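You operate a simulated robot arm through the tools that you are given. There is no shell and no other tool.

Carry out the task below with a simulated two-armed robot. There is one attempt and no reset: what you move stays moved.

JOB
Swap the fanned bundle in the red collar for the thin bundle and twist it open.
Fine: untwist first; the short bundle goes into cup 3. Where these are worked on the way, their far stop is far enough and under half their travel is too little: red collar.

The check looks at the end state, three seconds after you hand in, the way a careful person would. Anything else that was tipped, shoved, dropped, spilled or broken makes it a failure.

ROBOT AND FRAMES
Two 7-joint arms with fingered hands on one trunk that stands fixed in place. Base frame: the origin is at the foot of the trunk, x ahead of it, y to its left, z up; the work surface is at about z = 740. Lengths are in mm, angles in degrees, forces in N, time in s.
The left shoulder is at [30, 136, 1205], the right one opposite. With the tool pointing down near the work surface each hand reaches from about 280 to 960 mm from the base axis, measured 20 degrees to its own side. Payload 5 kg a hand.
Tool frame (each hand has its own): the origin (TCP) lies between the finger pads and is the grasp point; the fingertips stand 42 mm ahead of it; z points along the fingers, y is the line along which they close. The gripper opens to 208 mm; its body begins 119 mm behind the TCP. The gripper is a hand of 4 fingers: y runs from the thumb to the fingers, the wrist lies at [0, 0, -332] in the tool frame, and closing takes about 1.5 s.
Orientation is that of the tool frame in the base frame, as [roll, pitch, yaw] about the fixed x, y, z axes, in that order (R = Rz(yaw) Ry(pitch) Rx(roll)). With the fingers straight down and closing along the base's y, the tool's x points along the base's -x, its y along +y and its z along -z.

CONTROLS
- The arms move only by the tool jog_arm. It takes "left_steps", "right_steps" or both (then of equal length, played together; a hand with none holds still); each is a list of rows, each a list of 3 entries, a list of its own where there are three numbers: the shift along the tool's x, y, z in mm, then the turn, a rotation vector about the tool's x, y, z in degrees, then the finger opening in mm, from 0 to 208. In form: [[[x, y, z], [rx, ry, rz], hand], ...]. A call has 1 to 20 rows; each row is the pose to reach, as a shift and turn from the pose commanded when the call began, along the tool's axes at that moment. Each row takes 0.2 s and may step no farther than 50 mm and 8.6 degrees from the row before; otherwise, or with a gripper value out of range, the whole call is refused. Where a pose cannot be reached the arm comes as near as it can. A force on the tool above 40 N (or 10 N above the force at the start of the call, whichever is more), or a blocked arm, ends the call early, and 0.2 s more pass. Each finger travels about 72 mm/s and halts on what it meets, pressing with about 27 N; the grip force reading is that of the motor and also rises with nothing between the fingers. The clock runs only during rows and for 0.2 s after the last one: add rows that repeat a pose to give the fingers time. The reply holds the time, the measured pose of the TCP, the force on the tool along the base axes, the opening and the grip force, in the units named above and with some noise, with the torque about the TCP (base axes, N m) and any sound that the robot's microphone picked up.
- Cameras (640 x 400 px; columns grow to the right, rows downward): "scene" is now at [26, -48, 1925.9]; the picture's right is [-0.65, -0.76, 0.00], its down [-0.61, 0.52, -0.59] and it looks along [0.45, -0.39, -0.80] (base axes); focal length 332 px, centre (320, 200). "left" rides on the left gripper at [-101, 0, -145] in its tool frame; the picture's right is [0.00, -1.00, 0.00], its down [0.82, 0.00, -0.57] and it looks along [0.57, 0.00, 0.82] (tool axes); focal length 261 px, centre (320, 200). "right" rides on the right gripper at [101, 0, -145] in its tool frame; the picture's right is [0.00, 1.00, 0.00], its down [-0.82, 0.00, -0.57] and it looks along [-0.57, 0.00, 0.82] (tool axes); focal length 261 px, centre (320, 200). There is no depth. A picture from a camera that has moved, and an enlarged one, comes with that camera's place and axes in the base frame and with its lens.
- snapshot(camera): a new picture of that camera. The clock stands still meanwhile.
- slide_trunk(by): moves the trunk up (or, below 0, down) by that many mm; the arms and the scene camera ride with it, the base frame stays. It gives what a move gives, with no picture.
- preshape(shape, hand): the hand has 4 fingers and takes this shape, open, in about a second: jaw (thumb against the fingers, like two jaws); tri (thumb and two fingers); tip (a fingertip pinch); poke (one finger out to press); point (the index stretched); flat (the hand flat); cup (the hand cupped); fist (a fist). The gripper value then closes the fingers along that shape, each until it touches; the sizes above hold for jaw. It gives what a move gives, with no picture.
- turn_head(pan, tilt): turns the head with the scene camera to pan (to the left, within 143 degrees either way) and tilt (down, from -29 to 69), counted from straight ahead of the robot. It gives what a move gives.
- inspect(camera, box): a new picture of the part [left, top, right, bottom] of that camera's present view, enlarged. The clock stands still meanwhile.
- close_job(): hands the job in; it is judged then, once.

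Nothing tells you positions but the pictures and the camera data. Unless the task says otherwise, let go and move clear before handing in.

The tools are called after ">>>" as name(argument=value, ...) on one line, values as JSON. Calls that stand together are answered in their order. jog_arm: Moves the arms, as the interface text tells. Its arguments: {"type":"object","properties":{"left_steps":{"type":"array"},"right_steps":{"type":"array"}},"required":[]} The other tools are called the same way: slide_trunk (by) moves the trunk up or down; preshape (shape, hand) gives the hand a shape; turn_head (pan, tilt) turns the head that bears the scene camera; snapshot (camera) takes a picture; inspect (camera, box) takes an enlarged picture of a part of a camera's view; close_job () hands the job in.

At the start:

```text
clock: 0.0
left_tool_pos: [750.5, -39.4, 1364.7]
left_ee_rot: [180.0, -0.1, -180.0]
left_force: [-0.6, -0.3, -0.2]
left_ft_torque: [-0.01, -0.02, 0.03]
left_opening: 207.8
left_grip_force: 0.1
left_shape: jaw
right_tool_pos: [428.6, -620.7, 1363.2]
right_ee_rot: [-180.0, 0.0, 179.9]
right_force: [0.1, -0.1, 0.7]
right_ft_torque: [0.0, 0.03, 0.0]
right_opening: 207.5
right_grip_force: 0.0
right_shape: jaw
trunk travel left (down, up): [-225.0, 265.0]
head pan, tilt (commanded): [-40.7, 53.5]
```

scene: 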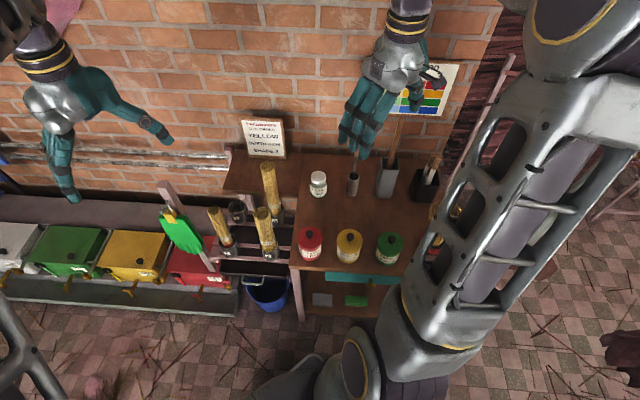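
right: 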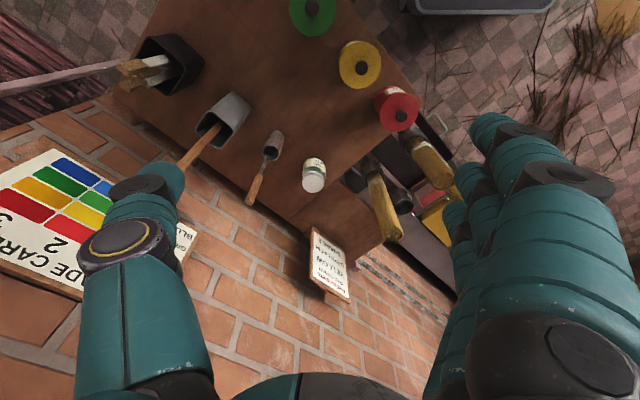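
left: 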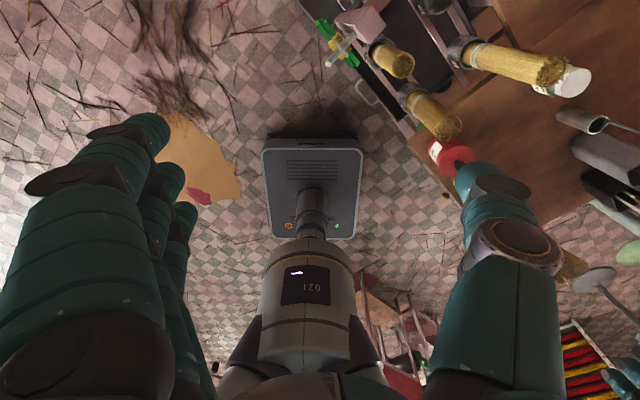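

I see a bench with jars, collars holding yellow bundles, bins and some signs. I can't yet tell which collar is red or which bundle is fanned, thin or short, so I'll look closer before moving anything.

>>> inspect(camera="scene", box=[140, 140, 300, 300])

>>> inspect(camera="scene", box=[220, 50, 480, 220])

>>> inspect(camera="scene", box=[290, 200, 450, 320])

>>> inspect(camera="scene", box=[0, 180, 260, 340])

>>> inspect(camera="left", box=[300, 0, 640, 220])

>>> inspect(camera="right", box=[280, 60, 480, 260])

```text
2.50 times, centred on (220, 220) of scene
camera zoom: at [26.0, -48.0, 1925.9], right [-0.65, -0.76, 0.0], down [-0.61, 0.52, -0.59], along [0.45, -0.39, -0.8], focal length 830 px, centre (570, 150)
```

zoom: 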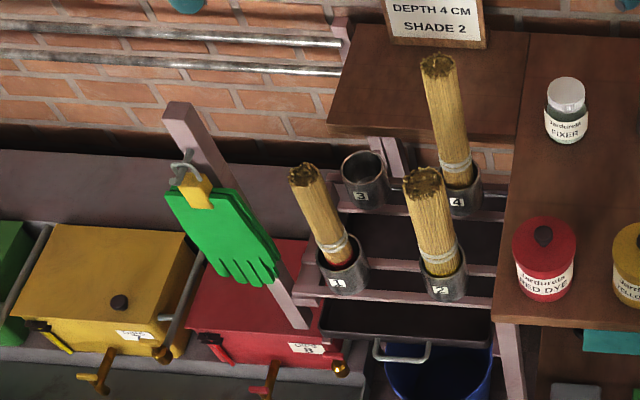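

```text
2.35 times, centred on (350, 135) of scene
camera zoom: at [26.0, -48.0, 1925.9], right [-0.65, -0.76, 0.0], down [-0.61, 0.52, -0.59], along [0.45, -0.39, -0.8], focal length 781 px, centre (249, 353)
```

zoom: 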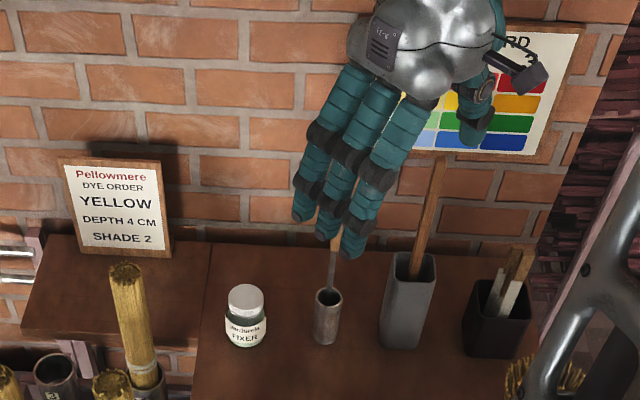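

```text
3.33 times, centred on (370, 260) of scene
camera zoom: at [26.0, -48.0, 1925.9], right [-0.65, -0.76, 0.0], down [-0.61, 0.52, -0.59], along [0.45, -0.39, -0.8], focal length 1106 px, centre (153, 0)
```

zoom: 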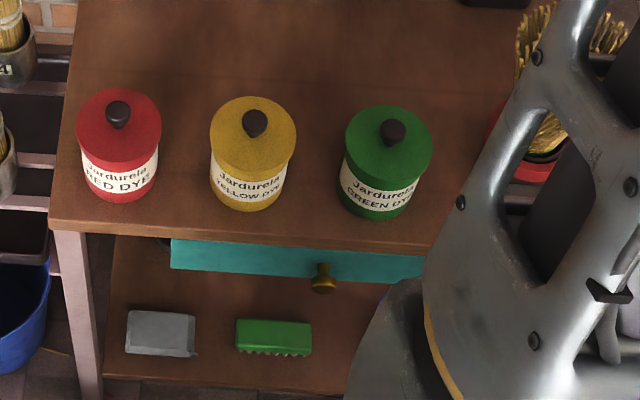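

```text
2.46 times, centred on (130, 260) of scene
camera zoom: at [26.0, -48.0, 1925.9], right [-0.65, -0.76, 0.0], down [-0.61, 0.52, -0.59], along [0.45, -0.39, -0.8], focal length 817 px, centre (788, 52)
```

zoom: 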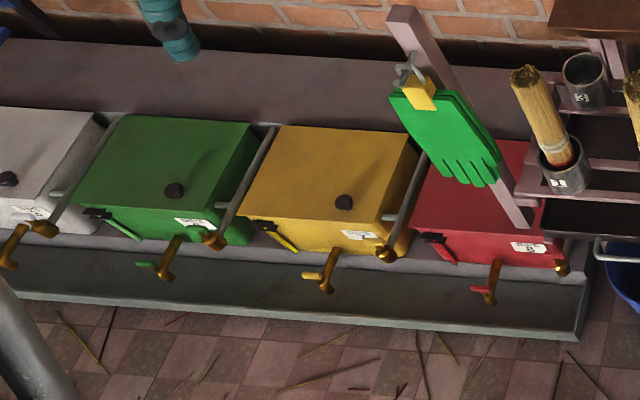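

```text
1.82 times, centred on (470, 110) of left
camera zoom: at [850.5, -40.6, 1511.3], right [0.0, -1.0, 0.0], down [-0.82, 0.0, 0.57], along [-0.57, 0.0, -0.82], focal length 474 px, centre (47, 364)
```

zoom: 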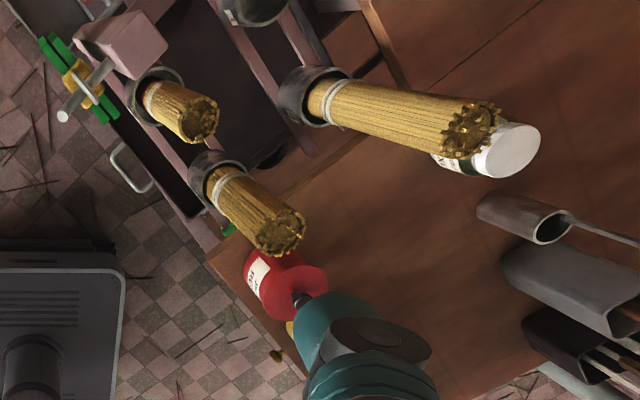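

```text
2.00 times, centred on (380, 160) of right
camera zoom: at [329.0, -620.9, 1507.8], right [0.0, 1.0, 0.0], down [0.82, 0.0, 0.57], along [0.57, 0.0, -0.82], focal length 521 px, centre (200, 280)
```

zoom: 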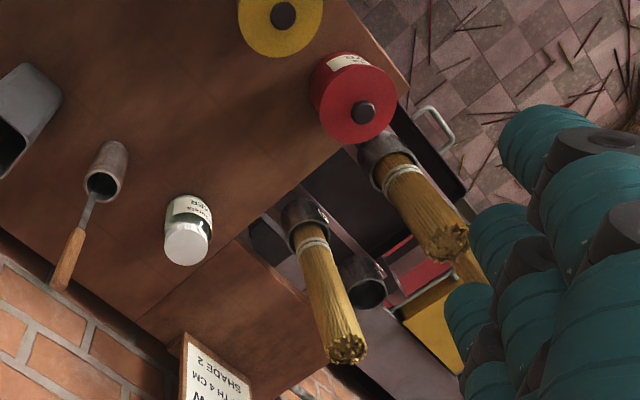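

Cups 1, 2 and 4 hold bundles, cup 3 is empty, and something fanned in a red fitting sits behind the right arm's link. I'll move the head to look around and get the full picture.

>>> turn_head(pan=-70, tilt=50)

>>> snapshot(camera="scene")

>>> turn_head(pan=0, tilt=50)

>>> snapshot(camera="scene")

>>> turn_head(pan=60, tilt=50)

>>> snapshot(camera="scene")

```text
clock: 0.9
left_tool_pos: [751.2, -40.5, 1365.1]
left_ee_rot: [180.0, -0.1, 179.9]
left_force: [0.8, -0.2, 0.3]
left_ft_torque: [0.02, 0.02, 0.0]
left_opening: 207.9
left_grip_force: 0.1
left_shape: jaw
right_tool_pos: [428.8, -620.9, 1361.4]
right_ee_rot: [-180.0, 0.0, 179.9]
right_force: [-0.2, -0.2, 0.5]
right_ft_torque: [-0.02, -0.01, 0.03]
right_opening: 207.7
right_grip_force: 0.1
right_shape: jaw
trunk travel left (down, up): [-225.0, 265.0]
head pan, tilt (commanded): [-70.0, 50.0]
```

```text
taken
camera scene: at [-3.3, -72.4, 1930.5], right [-0.94, -0.34, 0.0], down [-0.26, 0.72, -0.64], along [0.22, -0.6, -0.77], focal length 332 px, centre (320, 200)
```

scene: 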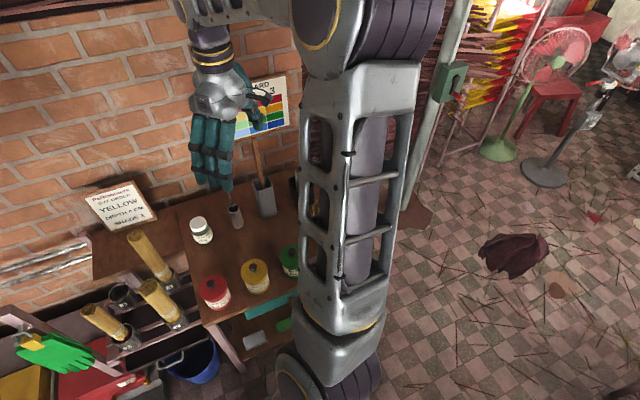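

```text
clock: 2.4
left_tool_pos: [750.8, -39.3, 1366.0]
left_ee_rot: [180.0, 0.0, -180.0]
left_force: [-0.4, -0.7, 0.0]
left_ft_torque: [0.02, -0.02, 0.04]
left_opening: 207.7
left_grip_force: 0.1
left_shape: jaw
right_tool_pos: [428.8, -622.3, 1361.7]
right_ee_rot: [180.0, 0.0, -180.0]
right_force: [0.2, -0.6, 0.7]
right_ft_torque: [0.03, 0.01, 0.03]
right_opening: 207.6
right_grip_force: 0.1
right_shape: jaw
trunk travel left (down, up): [-225.0, 265.0]
head pan, tilt (commanded): [0.0, 50.0]
```

```text
taken
camera scene: at [47.2, -0.1, 1930.5], right [0.0, -1.0, 0.0], down [-0.77, 0.0, -0.64], along [0.64, 0.0, -0.77], focal length 332 px, centre (320, 200)
```

scene: 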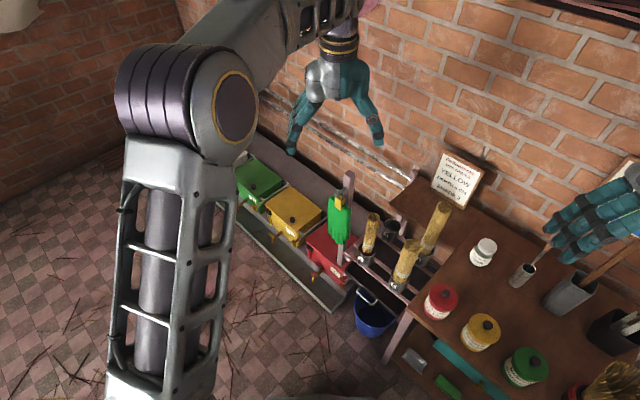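

```text
clock: 3.6
left_tool_pos: [751.5, -39.4, 1365.8]
left_ee_rot: [-180.0, 0.0, -180.0]
left_force: [-1.1, 0.1, -0.1]
left_ft_torque: [0.0, 0.03, -0.01]
left_opening: 208.1
left_grip_force: 0.1
left_shape: jaw
right_tool_pos: [429.1, -622.1, 1362.4]
right_ee_rot: [-179.9, 0.0, -179.9]
right_force: [0.0, 0.0, -0.1]
right_ft_torque: [0.02, -0.02, -0.01]
right_opening: 207.6
right_grip_force: 0.1
right_shape: jaw
trunk travel left (down, up): [-225.0, 265.0]
head pan, tilt (commanded): [60.0, 50.0]
```

```text
taken
camera scene: at [8.8, 66.6, 1930.5], right [0.87, -0.5, 0.0], down [-0.38, -0.66, -0.64], along [0.32, 0.56, -0.77], focal length 332 px, centre (320, 200)
```

scene: 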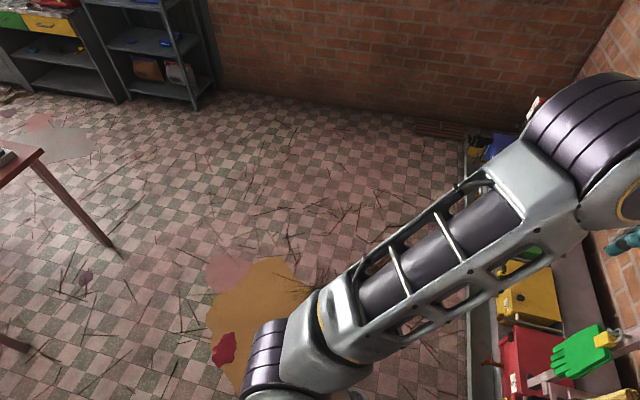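

The fanned bundle in the red collar is at the near right of the bench. I'll aim the head between views, so the arm doesn't hide it.

>>> turn_head(pan=-15, tilt=58)

>>> snapshot(camera="scene")

>>> inspect(camera="scene", box=[400, 200, 640, 400])

>>> inspect(camera="scene", box=[260, 120, 460, 280])

```text
clock: 5.1
left_tool_pos: [750.9, -39.8, 1366.9]
left_ee_rot: [-180.0, 0.1, 180.0]
left_force: [0.5, -0.2, 0.7]
left_ft_torque: [-0.01, -0.02, 0.05]
left_opening: 207.8
left_grip_force: 0.1
left_shape: jaw
right_tool_pos: [427.9, -620.3, 1362.6]
right_ee_rot: [180.0, 0.0, 180.0]
right_force: [0.4, -0.1, 0.5]
right_ft_torque: [0.01, 0.02, -0.02]
right_opening: 207.8
right_grip_force: 0.0
right_shape: jaw
trunk travel left (down, up): [-225.0, 265.0]
head pan, tilt (commanded): [-15.0, 58.0]
```

```text
taken
camera scene: at [36.8, -17.8, 1920.3], right [-0.26, -0.97, 0.0], down [-0.82, 0.22, -0.53], along [0.51, -0.14, -0.85], focal length 332 px, centre (320, 200)
```

scene: 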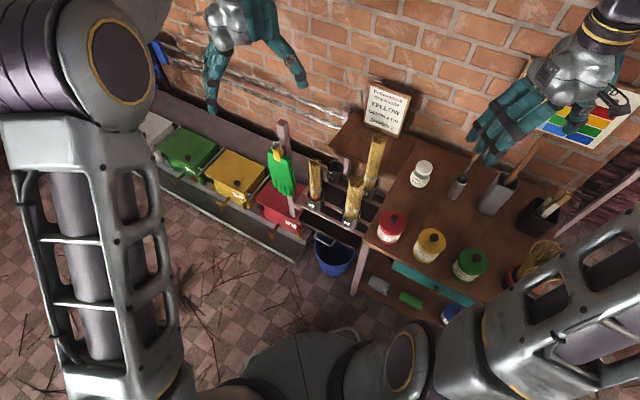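

```text
2.00 times, centred on (520, 300) of scene
camera zoom: at [36.8, -17.8, 1920.3], right [-0.26, -0.97, 0.0], down [-0.82, 0.22, -0.53], along [0.51, -0.14, -0.85], focal length 664 px, centre (-80, 0)
```

zoom: 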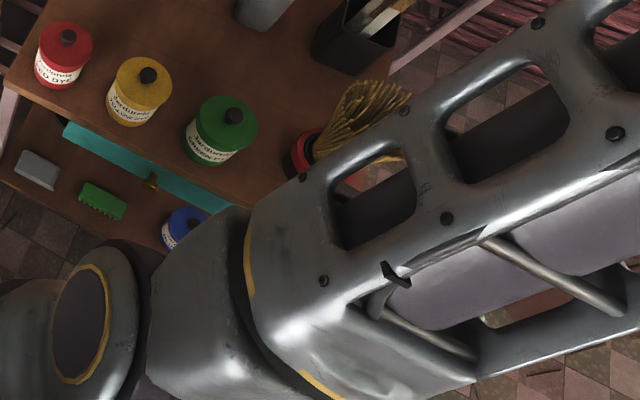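

```text
2.50 times, centred on (360, 200) of scene
camera zoom: at [36.8, -17.8, 1920.3], right [-0.26, -0.97, 0.0], down [-0.82, 0.22, -0.53], along [0.51, -0.14, -0.85], focal length 830 px, centre (220, 200)
```

zoom: 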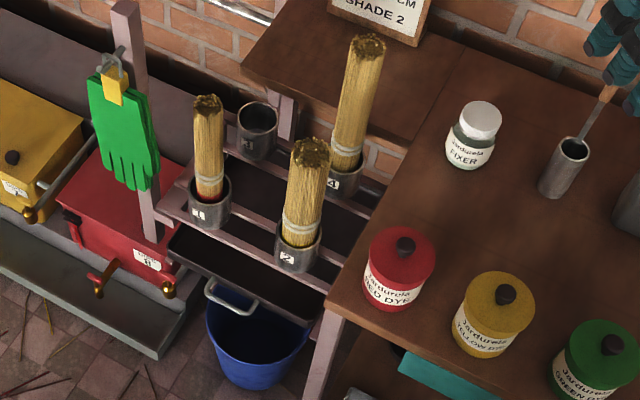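

The red collar seems to sit off the right end of the bench at roughly (200, -890), partly hidden by my right arm. The cups come out around (780,-200), (660,-325), (900,-320) and (777,-448). I'll back the right hand off and yaw it so its camera faces the collar.

>>> jog_arm(right_steps=[[[20, 6, 0], [0, 0, 7], 207], [[40, 12, 0], [0, 0, 14], 207], [[60, 18, 0], [0, 0, 21], 207], [[80, 24, 0], [0, 0, 28], 207], [[100, 30, 0], [0, 0, 35], 207], [[120, 36, 0], [0, 0, 42], 207], [[140, 42, 0], [0, 0, 49], 207], [[160, 48, 0], [0, 0, 56], 207], [[180, 54, 0], [0, 0, 63], 207], [[200, 60, 0], [0, 0, 70], 207]])

>>> snapshot(camera="right")

>>> snapshot(camera="scene")

```text
clock: 7.3
left_tool_pos: [750.5, -39.1, 1365.7]
left_ee_rot: [180.0, 0.1, 180.0]
left_force: [-0.2, 0.1, -0.2]
left_ft_torque: [-0.05, -0.07, -0.03]
left_opening: 208.2
left_grip_force: 0.1
left_shape: jaw
right_tool_pos: [227.7, -561.3, 1362.9]
right_ee_rot: [-180.0, 0.0, 109.8]
right_force: [0.3, 0.6, -0.2]
right_ft_torque: [-0.04, -0.09, 0.0]
right_opening: 206.9
right_grip_force: 0.0
right_shape: jaw
trunk travel left (down, up): [-225.0, 265.0]
head pan, tilt (commanded): [-15.0, 58.0]
```

```text
taken
camera right: at [194.5, -465.2, 1508.1], right [0.94, 0.34, 0.0], down [0.28, -0.77, 0.57], along [0.19, -0.54, -0.82], focal length 261 px, centre (320, 200)
```

right: 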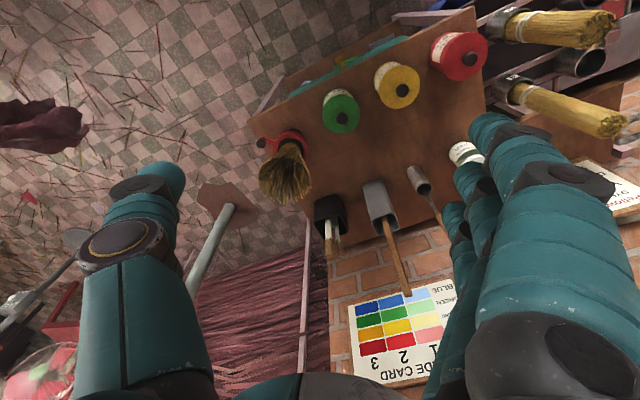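

```text
taken
camera scene: at [35.3, -17.1, 1920.4], right [-0.26, -0.97, 0.0], down [-0.82, 0.22, -0.53], along [0.51, -0.14, -0.85], focal length 332 px, centre (320, 200)
```

scene: 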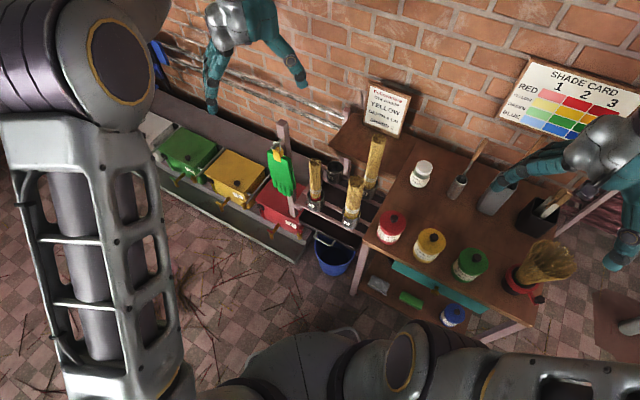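

Now the red collar and its flared bundle are in clear view from both cameras. I'll zoom in on it.

>>> inspect(camera="right", box=[220, 100, 360, 220])

>>> inspect(camera="scene", box=[470, 220, 610, 320])

>>> inspect(camera="right", box=[420, 0, 640, 140])

>>> inspect(camera="scene", box=[250, 110, 410, 240])

```text
3.33 times, centred on (290, 160) of right
camera zoom: at [194.5, -465.2, 1508.1], right [0.94, 0.34, 0.0], down [0.28, -0.77, 0.57], along [0.19, -0.54, -0.82], focal length 869 px, centre (420, 333)
```

zoom: 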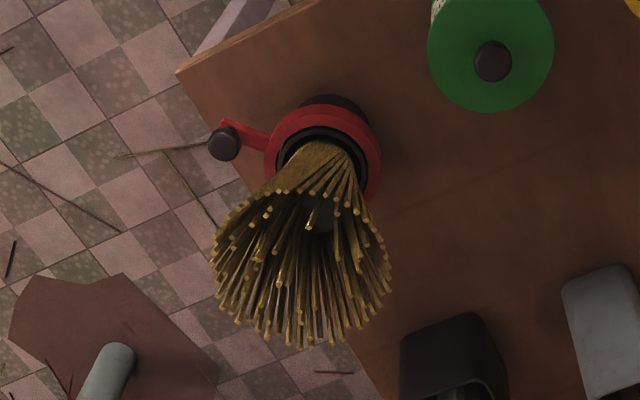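

```text
4.00 times, centred on (540, 270) of scene
camera zoom: at [35.3, -17.1, 1920.4], right [-0.26, -0.97, 0.0], down [-0.82, 0.22, -0.53], along [0.51, -0.14, -0.85], focal length 1327 px, centre (-560, -80)
```

zoom: 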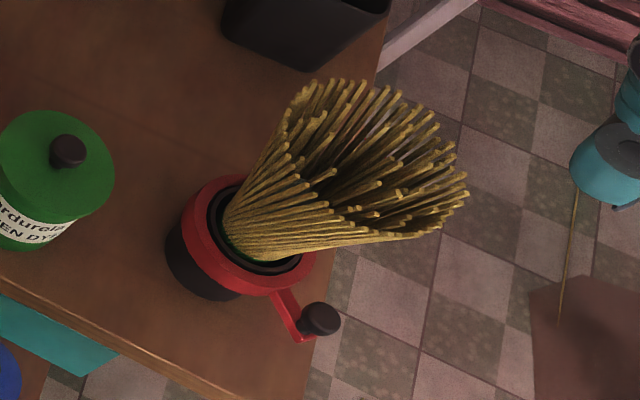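

```text
2.86 times, centred on (530, 70) of right
camera zoom: at [194.5, -465.2, 1508.1], right [0.94, 0.34, 0.0], down [0.28, -0.77, 0.57], along [0.19, -0.54, -0.82], focal length 745 px, centre (-280, 571)
```

zoom: 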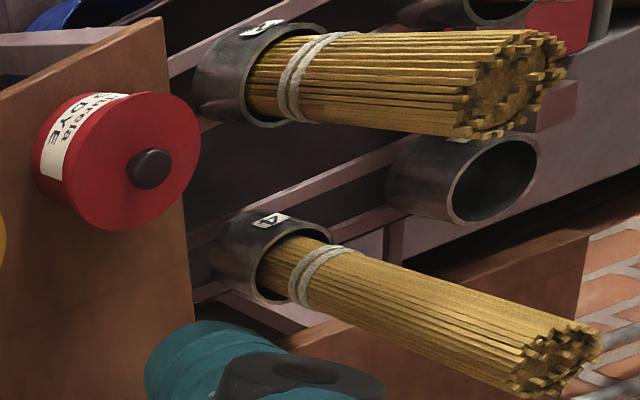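

```text
3.08 times, centred on (330, 175) of scene
camera zoom: at [35.3, -17.1, 1920.4], right [-0.26, -0.97, 0.0], down [-0.82, 0.22, -0.53], along [0.51, -0.14, -0.85], focal length 1021 px, centre (289, 277)
```

zoom: 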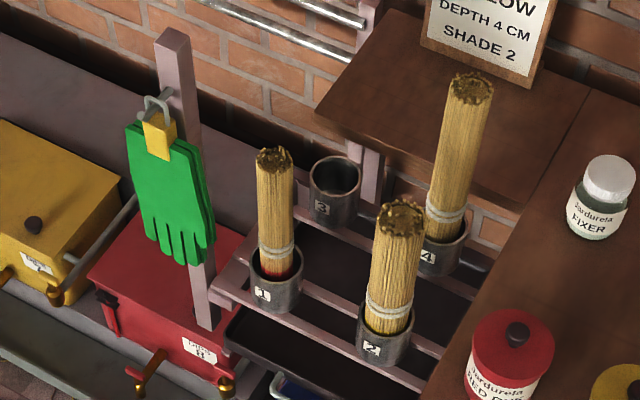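

The collar has a black base with a red ring on it. A lever with a black knob, at about (136,-782,838), turns the ring. The collar axis is near (211,-765) and the flared tips reach z≈975. Cup 1's bundle is the thinnest, at about 43 mm. I'll try the poke shape on the right hand to see how the finger sits, and turn the head for a better view of it.

>>> preshape(shape="poke", hand="right")

>>> snapshot(camera="right")

>>> turn_head(pan=-60, tilt=45)

>>> snapshot(camera="scene")

```text
clock: 8.2
left_tool_pos: [750.9, -39.6, 1365.5]
left_ee_rot: [-179.9, 0.0, -179.9]
left_force: [-0.7, -0.3, -0.8]
left_ft_torque: [-0.03, -0.04, -0.01]
left_opening: 208.0
left_grip_force: 0.1
left_shape: jaw
right_tool_pos: [228.2, -561.1, 1363.2]
right_ee_rot: [179.9, 0.1, 110.0]
right_force: [-0.1, 0.2, 0.3]
right_ft_torque: [0.01, 0.0, 0.02]
right_opening: 0.0
right_grip_force: 0.0
right_shape: poke
trunk travel left (down, up): [-225.0, 265.0]
head pan, tilt (commanded): [-15.0, 58.0]
```

```text
taken
camera right: at [195.4, -465.9, 1507.9], right [0.94, 0.34, 0.0], down [0.28, -0.77, 0.57], along [0.19, -0.54, -0.82], focal length 261 px, centre (320, 200)
```

right: 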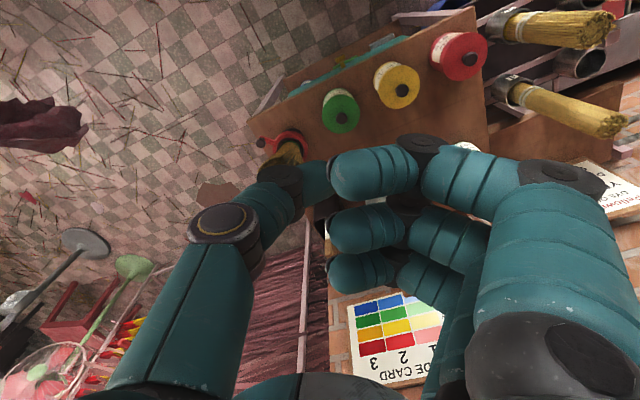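

```text
clock: 9.3
left_tool_pos: [750.2, -39.7, 1365.7]
left_ee_rot: [-179.9, 0.0, -180.0]
left_force: [0.5, -0.3, -0.5]
left_ft_torque: [-0.02, -0.02, 0.02]
left_opening: 207.8
left_grip_force: 0.1
left_shape: jaw
right_tool_pos: [227.7, -560.8, 1363.2]
right_ee_rot: [180.0, 0.0, 110.0]
right_force: [-0.1, 0.1, 0.4]
right_ft_torque: [0.01, -0.02, -0.01]
right_opening: 0.0
right_grip_force: 0.1
right_shape: poke
trunk travel left (down, up): [-225.0, 265.0]
head pan, tilt (commanded): [-60.0, 45.0]
```

```text
taken
camera scene: at [10.9, -70.4, 1937.4], right [-0.87, -0.5, 0.0], down [-0.35, 0.61, -0.71], along [0.35, -0.61, -0.71], focal length 332 px, centre (320, 200)
```

scene: 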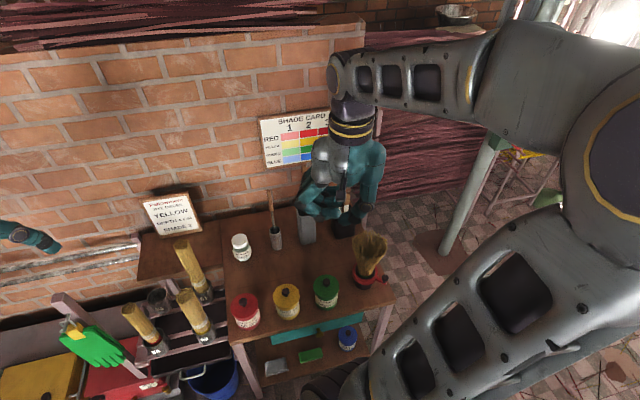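

Poke curls all the fingers together and isn't narrow. I'll check the point and tip shapes.

>>> inspect(camera="scene", box=[280, 80, 420, 220])

>>> preshape(shape="point", hand="right")

>>> snapshot(camera="right")

>>> inspect(camera="scene", box=[280, 80, 420, 220])

>>> preshape(shape="tip", hand="right")

>>> snapshot(camera="right")

>>> inspect(camera="scene", box=[280, 80, 420, 220])

```text
2.86 times, centred on (350, 150) of scene
camera zoom: at [10.9, -70.4, 1937.4], right [-0.87, -0.5, 0.0], down [-0.35, 0.61, -0.71], along [0.35, -0.61, -0.71], focal length 948 px, centre (234, 343)
```

zoom: 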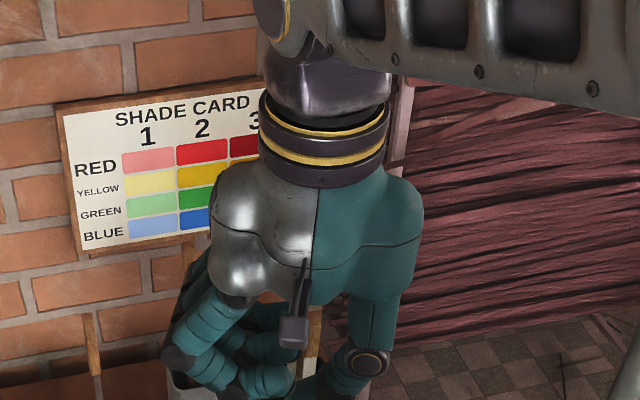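

```text
clock: 10.2
left_tool_pos: [751.6, -40.4, 1365.2]
left_ee_rot: [-179.9, 0.0, 179.9]
left_force: [-0.9, 0.5, -0.2]
left_ft_torque: [0.03, -0.04, -0.03]
left_opening: 207.8
left_grip_force: 0.1
left_shape: jaw
right_tool_pos: [227.7, -560.3, 1362.4]
right_ee_rot: [180.0, 0.0, 110.0]
right_force: [0.3, 0.8, 0.2]
right_ft_torque: [-0.01, -0.01, 0.0]
right_opening: 201.6
right_grip_force: 0.1
right_shape: point
trunk travel left (down, up): [-225.0, 265.0]
head pan, tilt (commanded): [-60.0, 45.0]
```

```text
taken
camera right: at [195.6, -466.0, 1507.8], right [0.94, 0.34, 0.0], down [0.28, -0.77, 0.57], along [0.19, -0.54, -0.82], focal length 261 px, centre (320, 200)
```

right: 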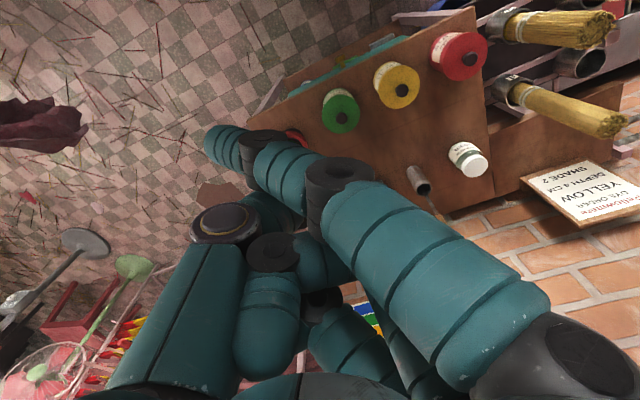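

```text
2.86 times, centred on (350, 150) of scene
camera zoom: at [10.7, -70.5, 1937.4], right [-0.87, -0.5, 0.0], down [-0.35, 0.61, -0.71], along [0.35, -0.61, -0.71], focal length 948 px, centre (234, 343)
```

zoom: 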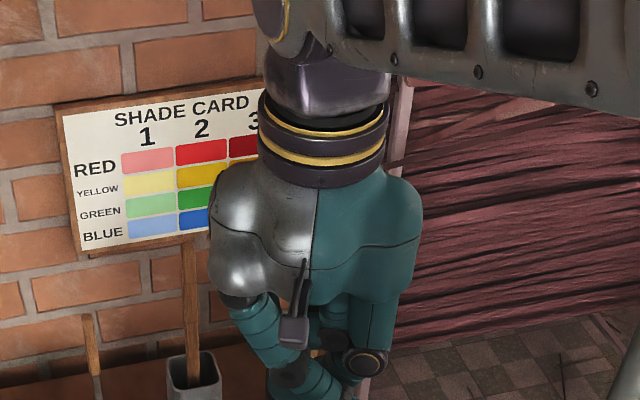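

```text
clock: 11.1
left_tool_pos: [750.6, -39.3, 1365.8]
left_ee_rot: [-180.0, 0.0, -180.0]
left_force: [-0.5, 0.8, -0.1]
left_ft_torque: [0.03, -0.03, 0.01]
left_opening: 207.9
left_grip_force: 0.0
left_shape: jaw
right_tool_pos: [228.0, -561.5, 1362.7]
right_ee_rot: [179.9, 0.0, 110.0]
right_force: [0.7, -0.2, -0.5]
right_ft_torque: [0.01, -0.03, -0.01]
right_opening: 207.9
right_grip_force: 0.1
right_shape: tip
trunk travel left (down, up): [-225.0, 265.0]
head pan, tilt (commanded): [-60.0, 45.0]
```

```text
taken
camera right: at [195.5, -466.1, 1507.8], right [0.94, 0.34, 0.0], down [0.28, -0.77, 0.57], along [0.19, -0.54, -0.82], focal length 261 px, centre (320, 200)
```

right: 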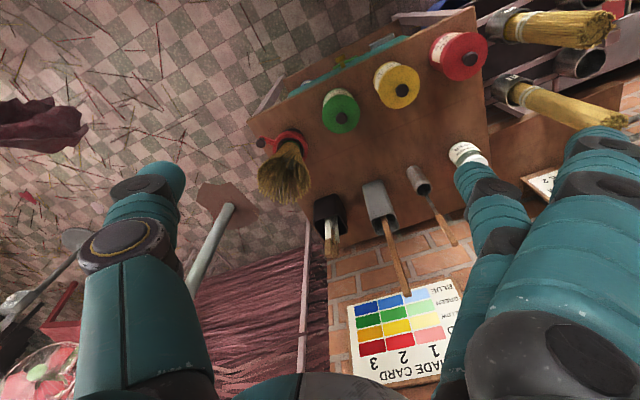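

```text
2.86 times, centred on (350, 150) of scene
camera zoom: at [10.5, -70.5, 1937.4], right [-0.87, -0.5, 0.0], down [-0.35, 0.61, -0.71], along [0.35, -0.61, -0.71], focal length 948 px, centre (234, 343)
```

zoom: 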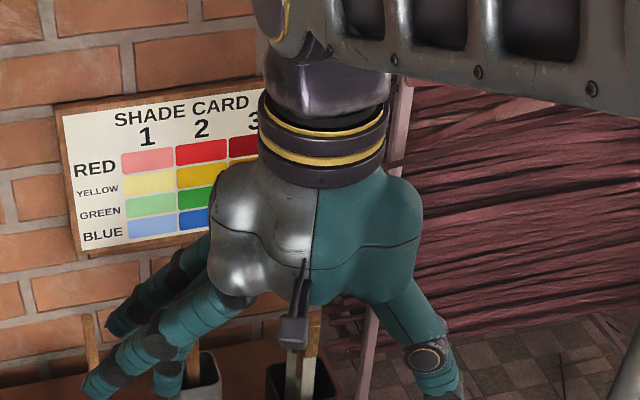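

Tip keeps the thumb and index facing each other with the other fingers out of the way. Before choosing how to work the lever I want a closer look at it, so I'll lower the right hand camera toward the collar, staying well above the jars.

>>> jog_arm(right_steps=[[[3.3, -9.2, 39], [0, 0, 0], 207], [[6.7, -18.3, 78], [0, 0, 0], 207], [[10, -27.5, 117], [0, 0, 0], 207], [[13.3, -36.6, 156], [0, 0, 0], 207], [[16.7, -45.8, 195], [0, 0, 0], 207], [[20, -55, 234], [0, 0, 0], 207], [[23.4, -64, 273], [0, 0, 0], 207], [[26.7, -73.3, 312], [0, 0, 0], 207]])

>>> snapshot(camera="right")

>>> inspect(camera="right", box=[180, 20, 400, 160])

>>> snapshot(camera="scene")

```text
clock: 12.9
left_tool_pos: [752.5, -41.4, 1364.3]
left_ee_rot: [179.9, -0.1, -180.0]
left_force: [1.5, -0.9, -0.7]
left_ft_torque: [0.13, 0.07, 0.02]
left_opening: 207.8
left_grip_force: 0.2
left_shape: jaw
right_tool_pos: [152.0, -563.5, 1049.0]
right_ee_rot: [-180.0, 0.0, 109.9]
right_force: [0.2, -1.2, -1.0]
right_ft_torque: [0.08, 0.07, -0.01]
right_opening: 207.3
right_grip_force: 0.1
right_shape: tip
trunk travel left (down, up): [-225.0, 265.0]
head pan, tilt (commanded): [-60.0, 45.0]
```

```text
taken
camera right: at [118.9, -467.6, 1194.5], right [0.94, 0.34, 0.0], down [0.28, -0.77, 0.57], along [0.19, -0.54, -0.82], focal length 261 px, centre (320, 200)
```

right: 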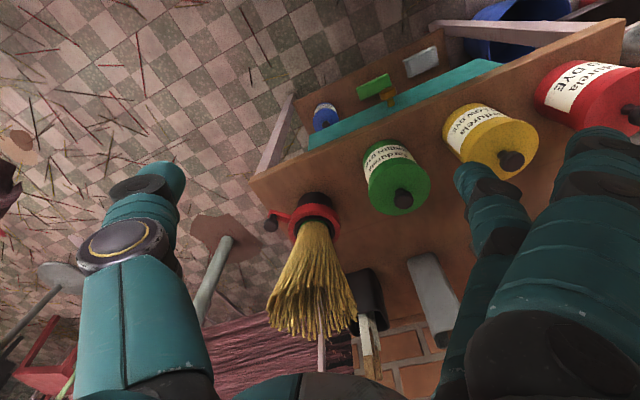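

```text
2.86 times, centred on (290, 90) of right
camera zoom: at [118.9, -467.6, 1194.5], right [0.94, 0.34, 0.0], down [0.28, -0.77, 0.57], along [0.19, -0.54, -0.82], focal length 745 px, centre (406, 514)
```

zoom: 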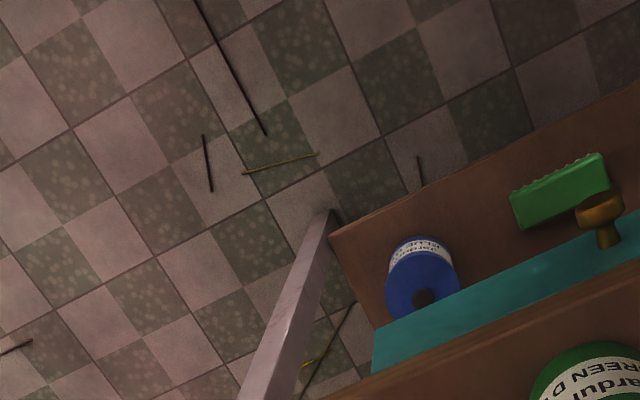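

```text
taken
camera scene: at [12.7, -72.4, 1937.3], right [-0.87, -0.5, 0.0], down [-0.35, 0.61, -0.71], along [0.35, -0.61, -0.71], focal length 332 px, centre (320, 200)
```

scene: 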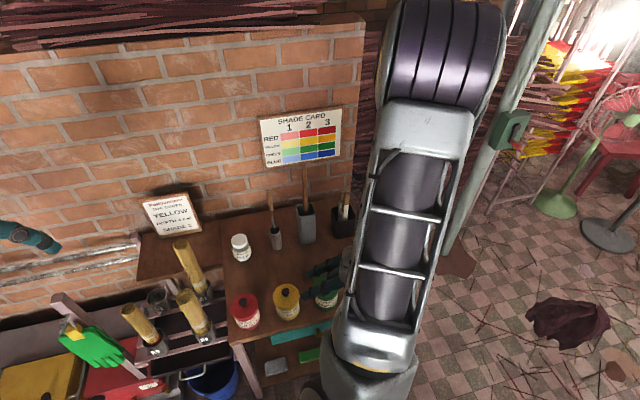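

>>> inspect(camera="right", box=[240, 160, 380, 350])

>>> inspect(camera="right", box=[250, 180, 350, 240])

```text
2.11 times, centred on (310, 255) of right
camera zoom: at [118.9, -467.6, 1194.5], right [0.94, 0.34, 0.0], down [0.28, -0.77, 0.57], along [0.19, -0.54, -0.82], focal length 549 px, centre (341, 84)
```

zoom: 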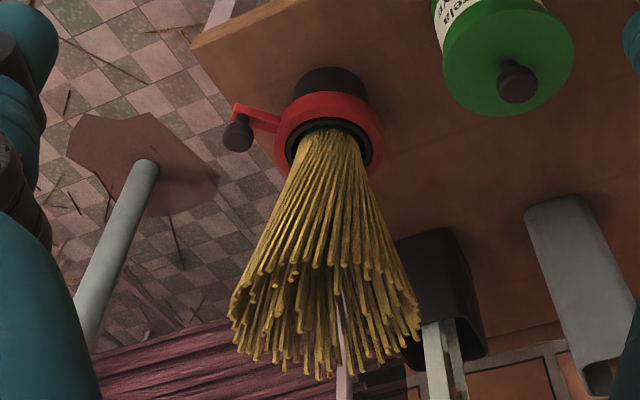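

```text
6.40 times, centred on (300, 210) of right
camera zoom: at [118.9, -467.6, 1194.5], right [0.94, 0.34, 0.0], down [0.28, -0.77, 0.57], along [0.19, -0.54, -0.82], focal length 1668 px, centre (448, 136)
```

zoom: 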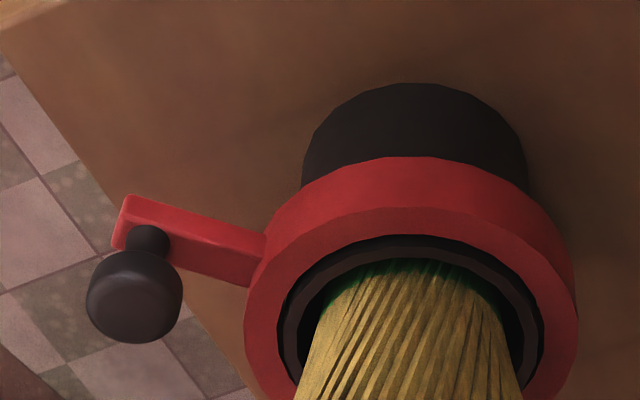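

The lever arm carries a mushroom knob about 26 mm across, 77 mm out from the collar axis, and the axis is near (214,-769). I plan to straddle the knob loosely with the jaws, the hand tilted 45° outward to stay clear of the fan, and swing it around the axis. First I'll move to a standoff and look.

>>> preshape(shape="jaw", hand="right")

>>> jog_arm(right_steps=[[[-15.4, -19.6, 11.4], [-2.4, -4.6, -5.8], 190], [[-30.8, -39.1, 22.9], [-4.8, -9.2, -11.6], 170], [[-46.2, -58.7, 34.3], [-7.2, -13.8, -17.4], 150], [[-61.6, -78.3, 45.8], [-9.6, -18.4, -23.2], 130], [[-77.1, -97.8, 57.2], [-12, -23, -28.9], 110], [[-92.5, -117.4, 68.7], [-14.4, -27.6, -34.7], 90], [[-107.9, -137, 80.1], [-16.8, -32.2, -40.5], 80], [[-123.3, -156.5, 91.6], [-19.2, -36.8, -46.3], 70], [[-138.7, -176.1, 103], [-21.6, -41.4, -52.1], 70], [[-138.7, -176.1, 103], [-21.6, -41.4, -52.1], 70]])

>>> snapshot(camera="right")

>>> snapshot(camera="scene")

```text
clock: 13.8
left_tool_pos: [751.5, -39.8, 1365.6]
left_ee_rot: [-179.9, 0.0, -180.0]
left_force: [0.9, 0.3, 0.1]
left_ft_torque: [0.03, 0.03, 0.04]
left_opening: 207.6
left_grip_force: 0.0
left_shape: jaw
right_tool_pos: [150.6, -561.4, 1050.1]
right_ee_rot: [180.0, 0.0, 110.1]
right_force: [0.2, -0.9, 0.1]
right_ft_torque: [0.02, 0.0, 0.03]
right_opening: 207.8
right_grip_force: 0.0
right_shape: jaw
trunk travel left (down, up): [-225.0, 265.0]
head pan, tilt (commanded): [-60.0, 45.0]
```

```text
clock: 15.7
left_tool_pos: [745.9, -40.6, 1368.4]
left_ee_rot: [-180.0, 0.1, 179.8]
left_force: [-0.9, -1.7, 2.3]
left_ft_torque: [0.06, -0.25, 0.03]
left_opening: 207.7
left_grip_force: 0.1
left_shape: jaw
right_tool_pos: [305.1, -776.5, 912.2]
right_ee_rot: [176.7, 36.9, 164.9]
right_force: [0.1, -0.6, 12.8]
right_ft_torque: [-0.26, 1.33, -0.02]
right_opening: 70.6
right_grip_force: 0.0
right_shape: jaw
right hand out of reach, approached as far as the arm can: row 3, 4, 5, 6, 7, 8, 9
trunk travel left (down, up): [-225.0, 265.0]
head pan, tilt (commanded): [-60.0, 45.0]
stopped in row 9 (right hand): the force on the tool passed its limit at 112 N (the readings are from after the stop); the commanded pose is now the measured one
```

```text
taken
camera right: at [141.9, -740.5, 967.6], right [0.23, 0.97, 0.05], down [0.29, -0.12, 0.95], along [0.93, -0.2, -0.31], focal length 261 px, centre (320, 200)
```

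right: 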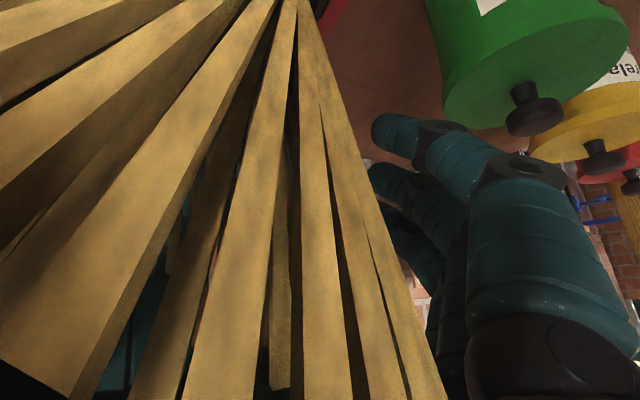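

```text
taken
camera scene: at [5.6, -69.9, 1937.7], right [-0.87, -0.5, 0.0], down [-0.35, 0.61, -0.71], along [0.35, -0.61, -0.71], focal length 332 px, centre (320, 200)
```

scene: 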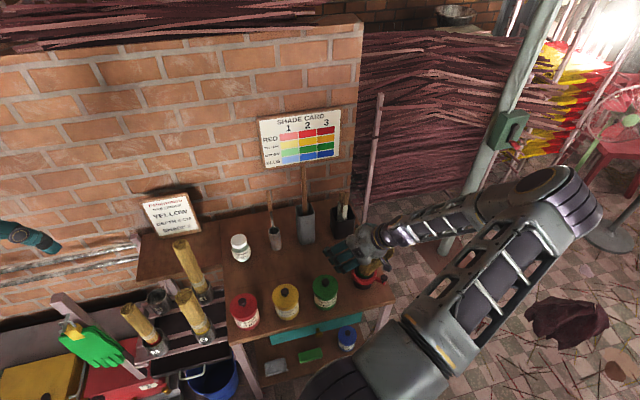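

The standoff pose was out of reach. The arm took a detour, and the hand ended up pressed against the fan at about (305,-776,912). I'm stopping to see exactly how the hand and the bundle sit before I retreat.

>>> inspect(camera="scene", box=[310, 190, 430, 310])

>>> inspect(camera="right", box=[0, 0, 460, 400])

```text
3.33 times, centred on (370, 250) of scene
camera zoom: at [5.6, -69.9, 1937.7], right [-0.87, -0.5, 0.0], down [-0.35, 0.61, -0.71], along [0.35, -0.61, -0.71], focal length 1106 px, centre (153, 33)
```

zoom: 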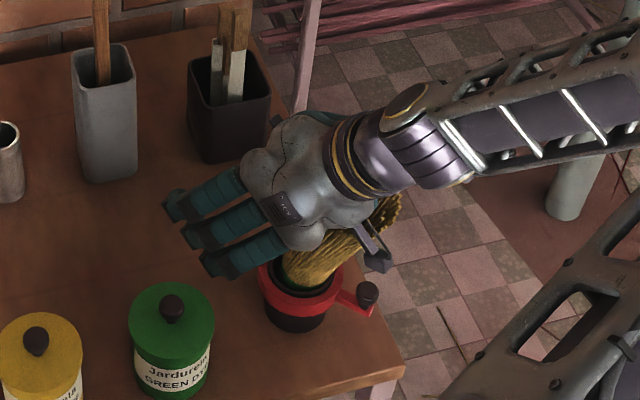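

```text
1.00 times, centred on (230, 200) of right (not enlarged: the box is as wide or as high as the picture)
camera zoom: at [141.9, -740.5, 967.6], right [0.23, 0.97, 0.05], down [0.29, -0.12, 0.95], along [0.93, -0.2, -0.31], focal length 261 px, centre (410, 200)
```

zoom: 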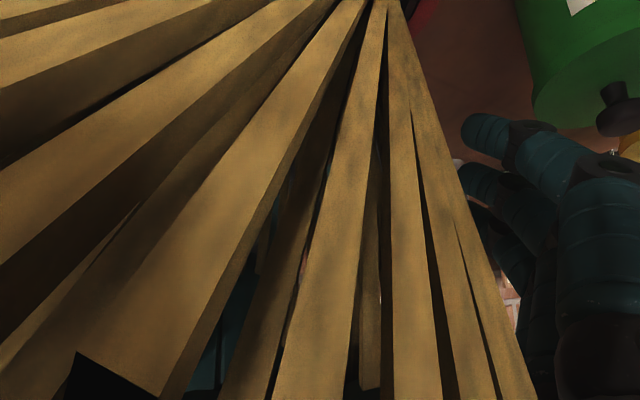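

The palm is above the fan and the camera bracket is on its near side, with nothing gripped between the fingers. Straight up is the clean way out, so I'll rise gently with the orientation fixed.

>>> jog_arm(right_steps=[[[-6, 0.5, -8], [0, 0, 0], 70], [[-12, 0.9, -16], [0, 0, 0], 70], [[-18, 1.4, -24], [0, 0, 0], 70], [[-24, 1.8, -32], [0, 0, 0], 70], [[-30, 2.3, -40], [0, 0, 0], 70], [[-36, 2.8, -48], [0, 0, 0], 70]])

>>> snapshot(camera="right")

>>> inspect(camera="scene", box=[310, 190, 430, 310])

```text
clock: 17.1
left_tool_pos: [751.1, -39.7, 1365.7]
left_ee_rot: [180.0, -0.1, 180.0]
left_force: [0.3, 0.3, 0.7]
left_ft_torque: [-0.01, -0.01, -0.01]
left_opening: 207.7
left_grip_force: 0.1
left_shape: jaw
right_tool_pos: [303.2, -777.4, 972.4]
right_ee_rot: [176.6, 36.8, 164.9]
right_force: [0.0, 0.4, 0.2]
right_ft_torque: [0.02, 0.02, -0.01]
right_opening: 70.3
right_grip_force: 0.0
right_shape: jaw
trunk travel left (down, up): [-225.0, 265.0]
head pan, tilt (commanded): [-60.0, 45.0]
```

```text
taken
camera right: at [141.3, -741.0, 1026.7], right [0.23, 0.97, 0.05], down [0.3, -0.12, 0.95], along [0.93, -0.21, -0.31], focal length 261 px, centre (320, 200)
```

right: 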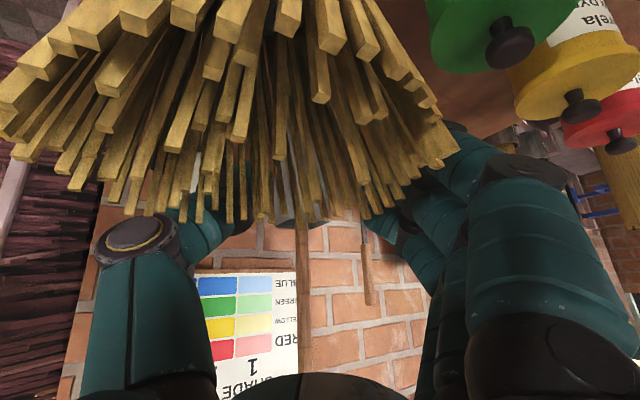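

```text
3.33 times, centred on (370, 250) of scene
camera zoom: at [10.2, -70.2, 1937.5], right [-0.87, -0.5, 0.0], down [-0.35, 0.61, -0.71], along [0.35, -0.61, -0.71], focal length 1106 px, centre (153, 33)
```

zoom: 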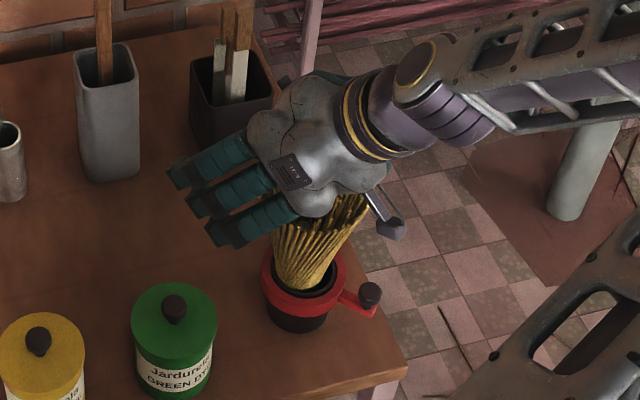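

The force is back to zero and the bundle still stands in the collar. I'll keep rising until clear and then check it.

>>> jog_arm(right_steps=[[[-18, 1.4, -24], [0, 0, 0], 70], [[-36, 2.8, -48], [0, 0, 0], 70], [[-54, 4.2, -72], [0, 0, 0], 70], [[-72, 5.6, -96], [0, 0, 0], 70], [[-90, 7, -120], [0, 0, 0], 70], [[-108, 8.4, -144], [0, 0, 0], 70]])

>>> snapshot(camera="right")

>>> inspect(camera="scene", box=[310, 190, 430, 310])

```text
clock: 18.5
left_tool_pos: [751.8, -40.1, 1365.2]
left_ee_rot: [-180.0, 0.0, -180.0]
left_force: [0.8, 1.0, -1.0]
left_ft_torque: [-0.09, 0.03, 0.04]
left_opening: 207.6
left_grip_force: 0.1
left_shape: jaw
right_tool_pos: [332.4, -796.9, 1139.2]
right_ee_rot: [176.6, 36.2, 164.8]
right_force: [0.3, 0.9, 0.4]
right_ft_torque: [-0.04, 0.01, -0.04]
right_opening: 70.5
right_grip_force: 0.1
right_shape: jaw
right hand out of reach, approached as far as the arm can: row 3, 4, 5, 6
trunk travel left (down, up): [-225.0, 265.0]
head pan, tilt (commanded): [-60.0, 45.0]
```

```text
taken
camera right: at [170.7, -759.8, 1196.2], right [0.23, 0.97, 0.05], down [0.3, -0.12, 0.94], along [0.92, -0.2, -0.32], focal length 261 px, centre (320, 200)
```

right: 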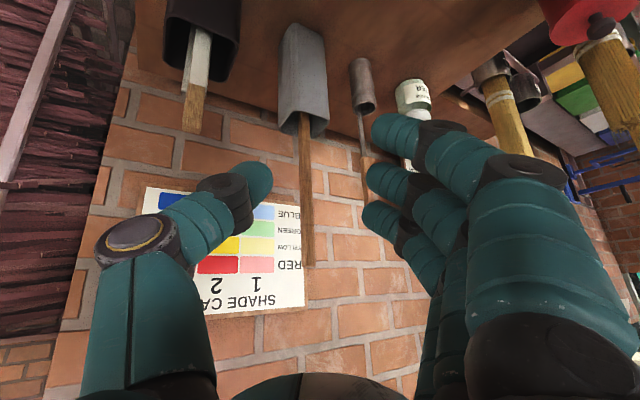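

```text
3.33 times, centred on (370, 250) of scene
camera zoom: at [11.2, -69.4, 1937.5], right [-0.87, -0.5, 0.0], down [-0.35, 0.61, -0.71], along [0.35, -0.61, -0.71], focal length 1106 px, centre (153, 33)
```

zoom: 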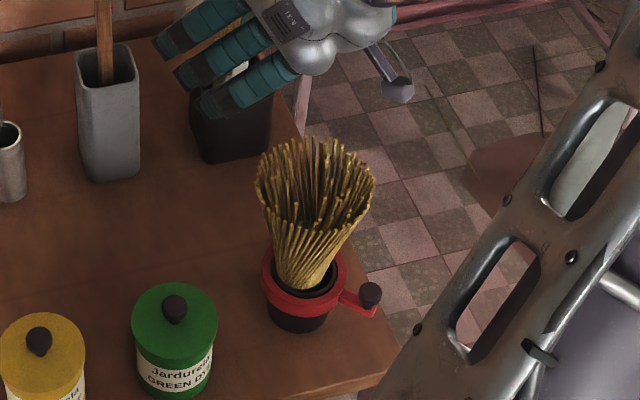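

The bundle came through undamaged and still stands upright in its collar. Tilts from the far right clearly don't suit this arm, so I'll go back to the upright pose at height. From there I'll find out which tilts are reachable, away from anything fragile.

>>> jog_arm(right_steps=[[[4.5, 12.5, -16.3], [1.7, 3.3, 5.3], 70], [[9, 25, -32.6], [3.4, 6.6, 10.6], 70], [[13.5, 37.5, -49], [5.2, 10, 15.9], 70], [[18, 50, -65.3], [6.9, 13.3, 21.2], 70], [[22.5, 62.5, -81.6], [8.6, 16.6, 26.5], 70], [[27, 75, -98], [10.3, 19.9, 31.7], 70], [[31.4, 87.5, -114.3], [12, 23.2, 37], 70], [[35.9, 100, -130.6], [13.8, 26.6, 42.3], 70], [[40.4, 112.5, -147], [15.5, 29.9, 47.6], 70], [[44.9, 125, -163.3], [17.2, 33.2, 52.9], 70]])

>>> snapshot(camera="right")

```text
clock: 20.7
left_tool_pos: [751.2, -39.2, 1364.7]
left_ee_rot: [-180.0, 0.0, -180.0]
left_force: [0.2, 0.0, 1.2]
left_ft_torque: [-0.03, -0.01, 0.03]
left_opening: 207.8
left_grip_force: 0.0
left_shape: jaw
right_tool_pos: [227.0, -648.7, 1249.7]
right_ee_rot: [177.9, -1.6, 111.9]
right_force: [-0.4, -0.3, -0.5]
right_ft_torque: [-0.04, -0.04, -0.01]
right_opening: 70.4
right_grip_force: 0.1
right_shape: jaw
trunk travel left (down, up): [-225.0, 265.0]
head pan, tilt (commanded): [-60.0, 45.0]
```

```text
taken
camera right: at [188.6, -560.6, 1397.1], right [0.93, 0.37, 0.04], down [0.29, -0.79, 0.55], along [0.23, -0.5, -0.84], focal length 261 px, centre (320, 200)
```

right: 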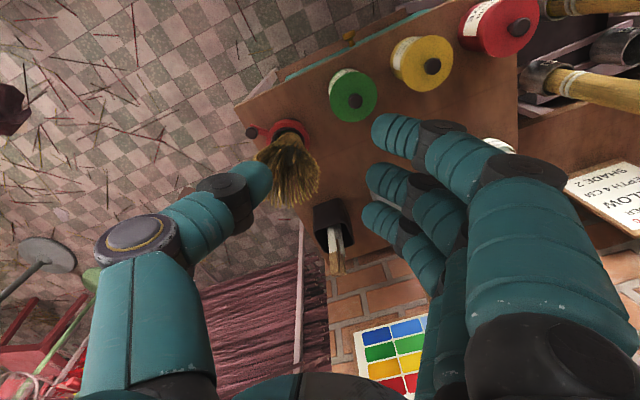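

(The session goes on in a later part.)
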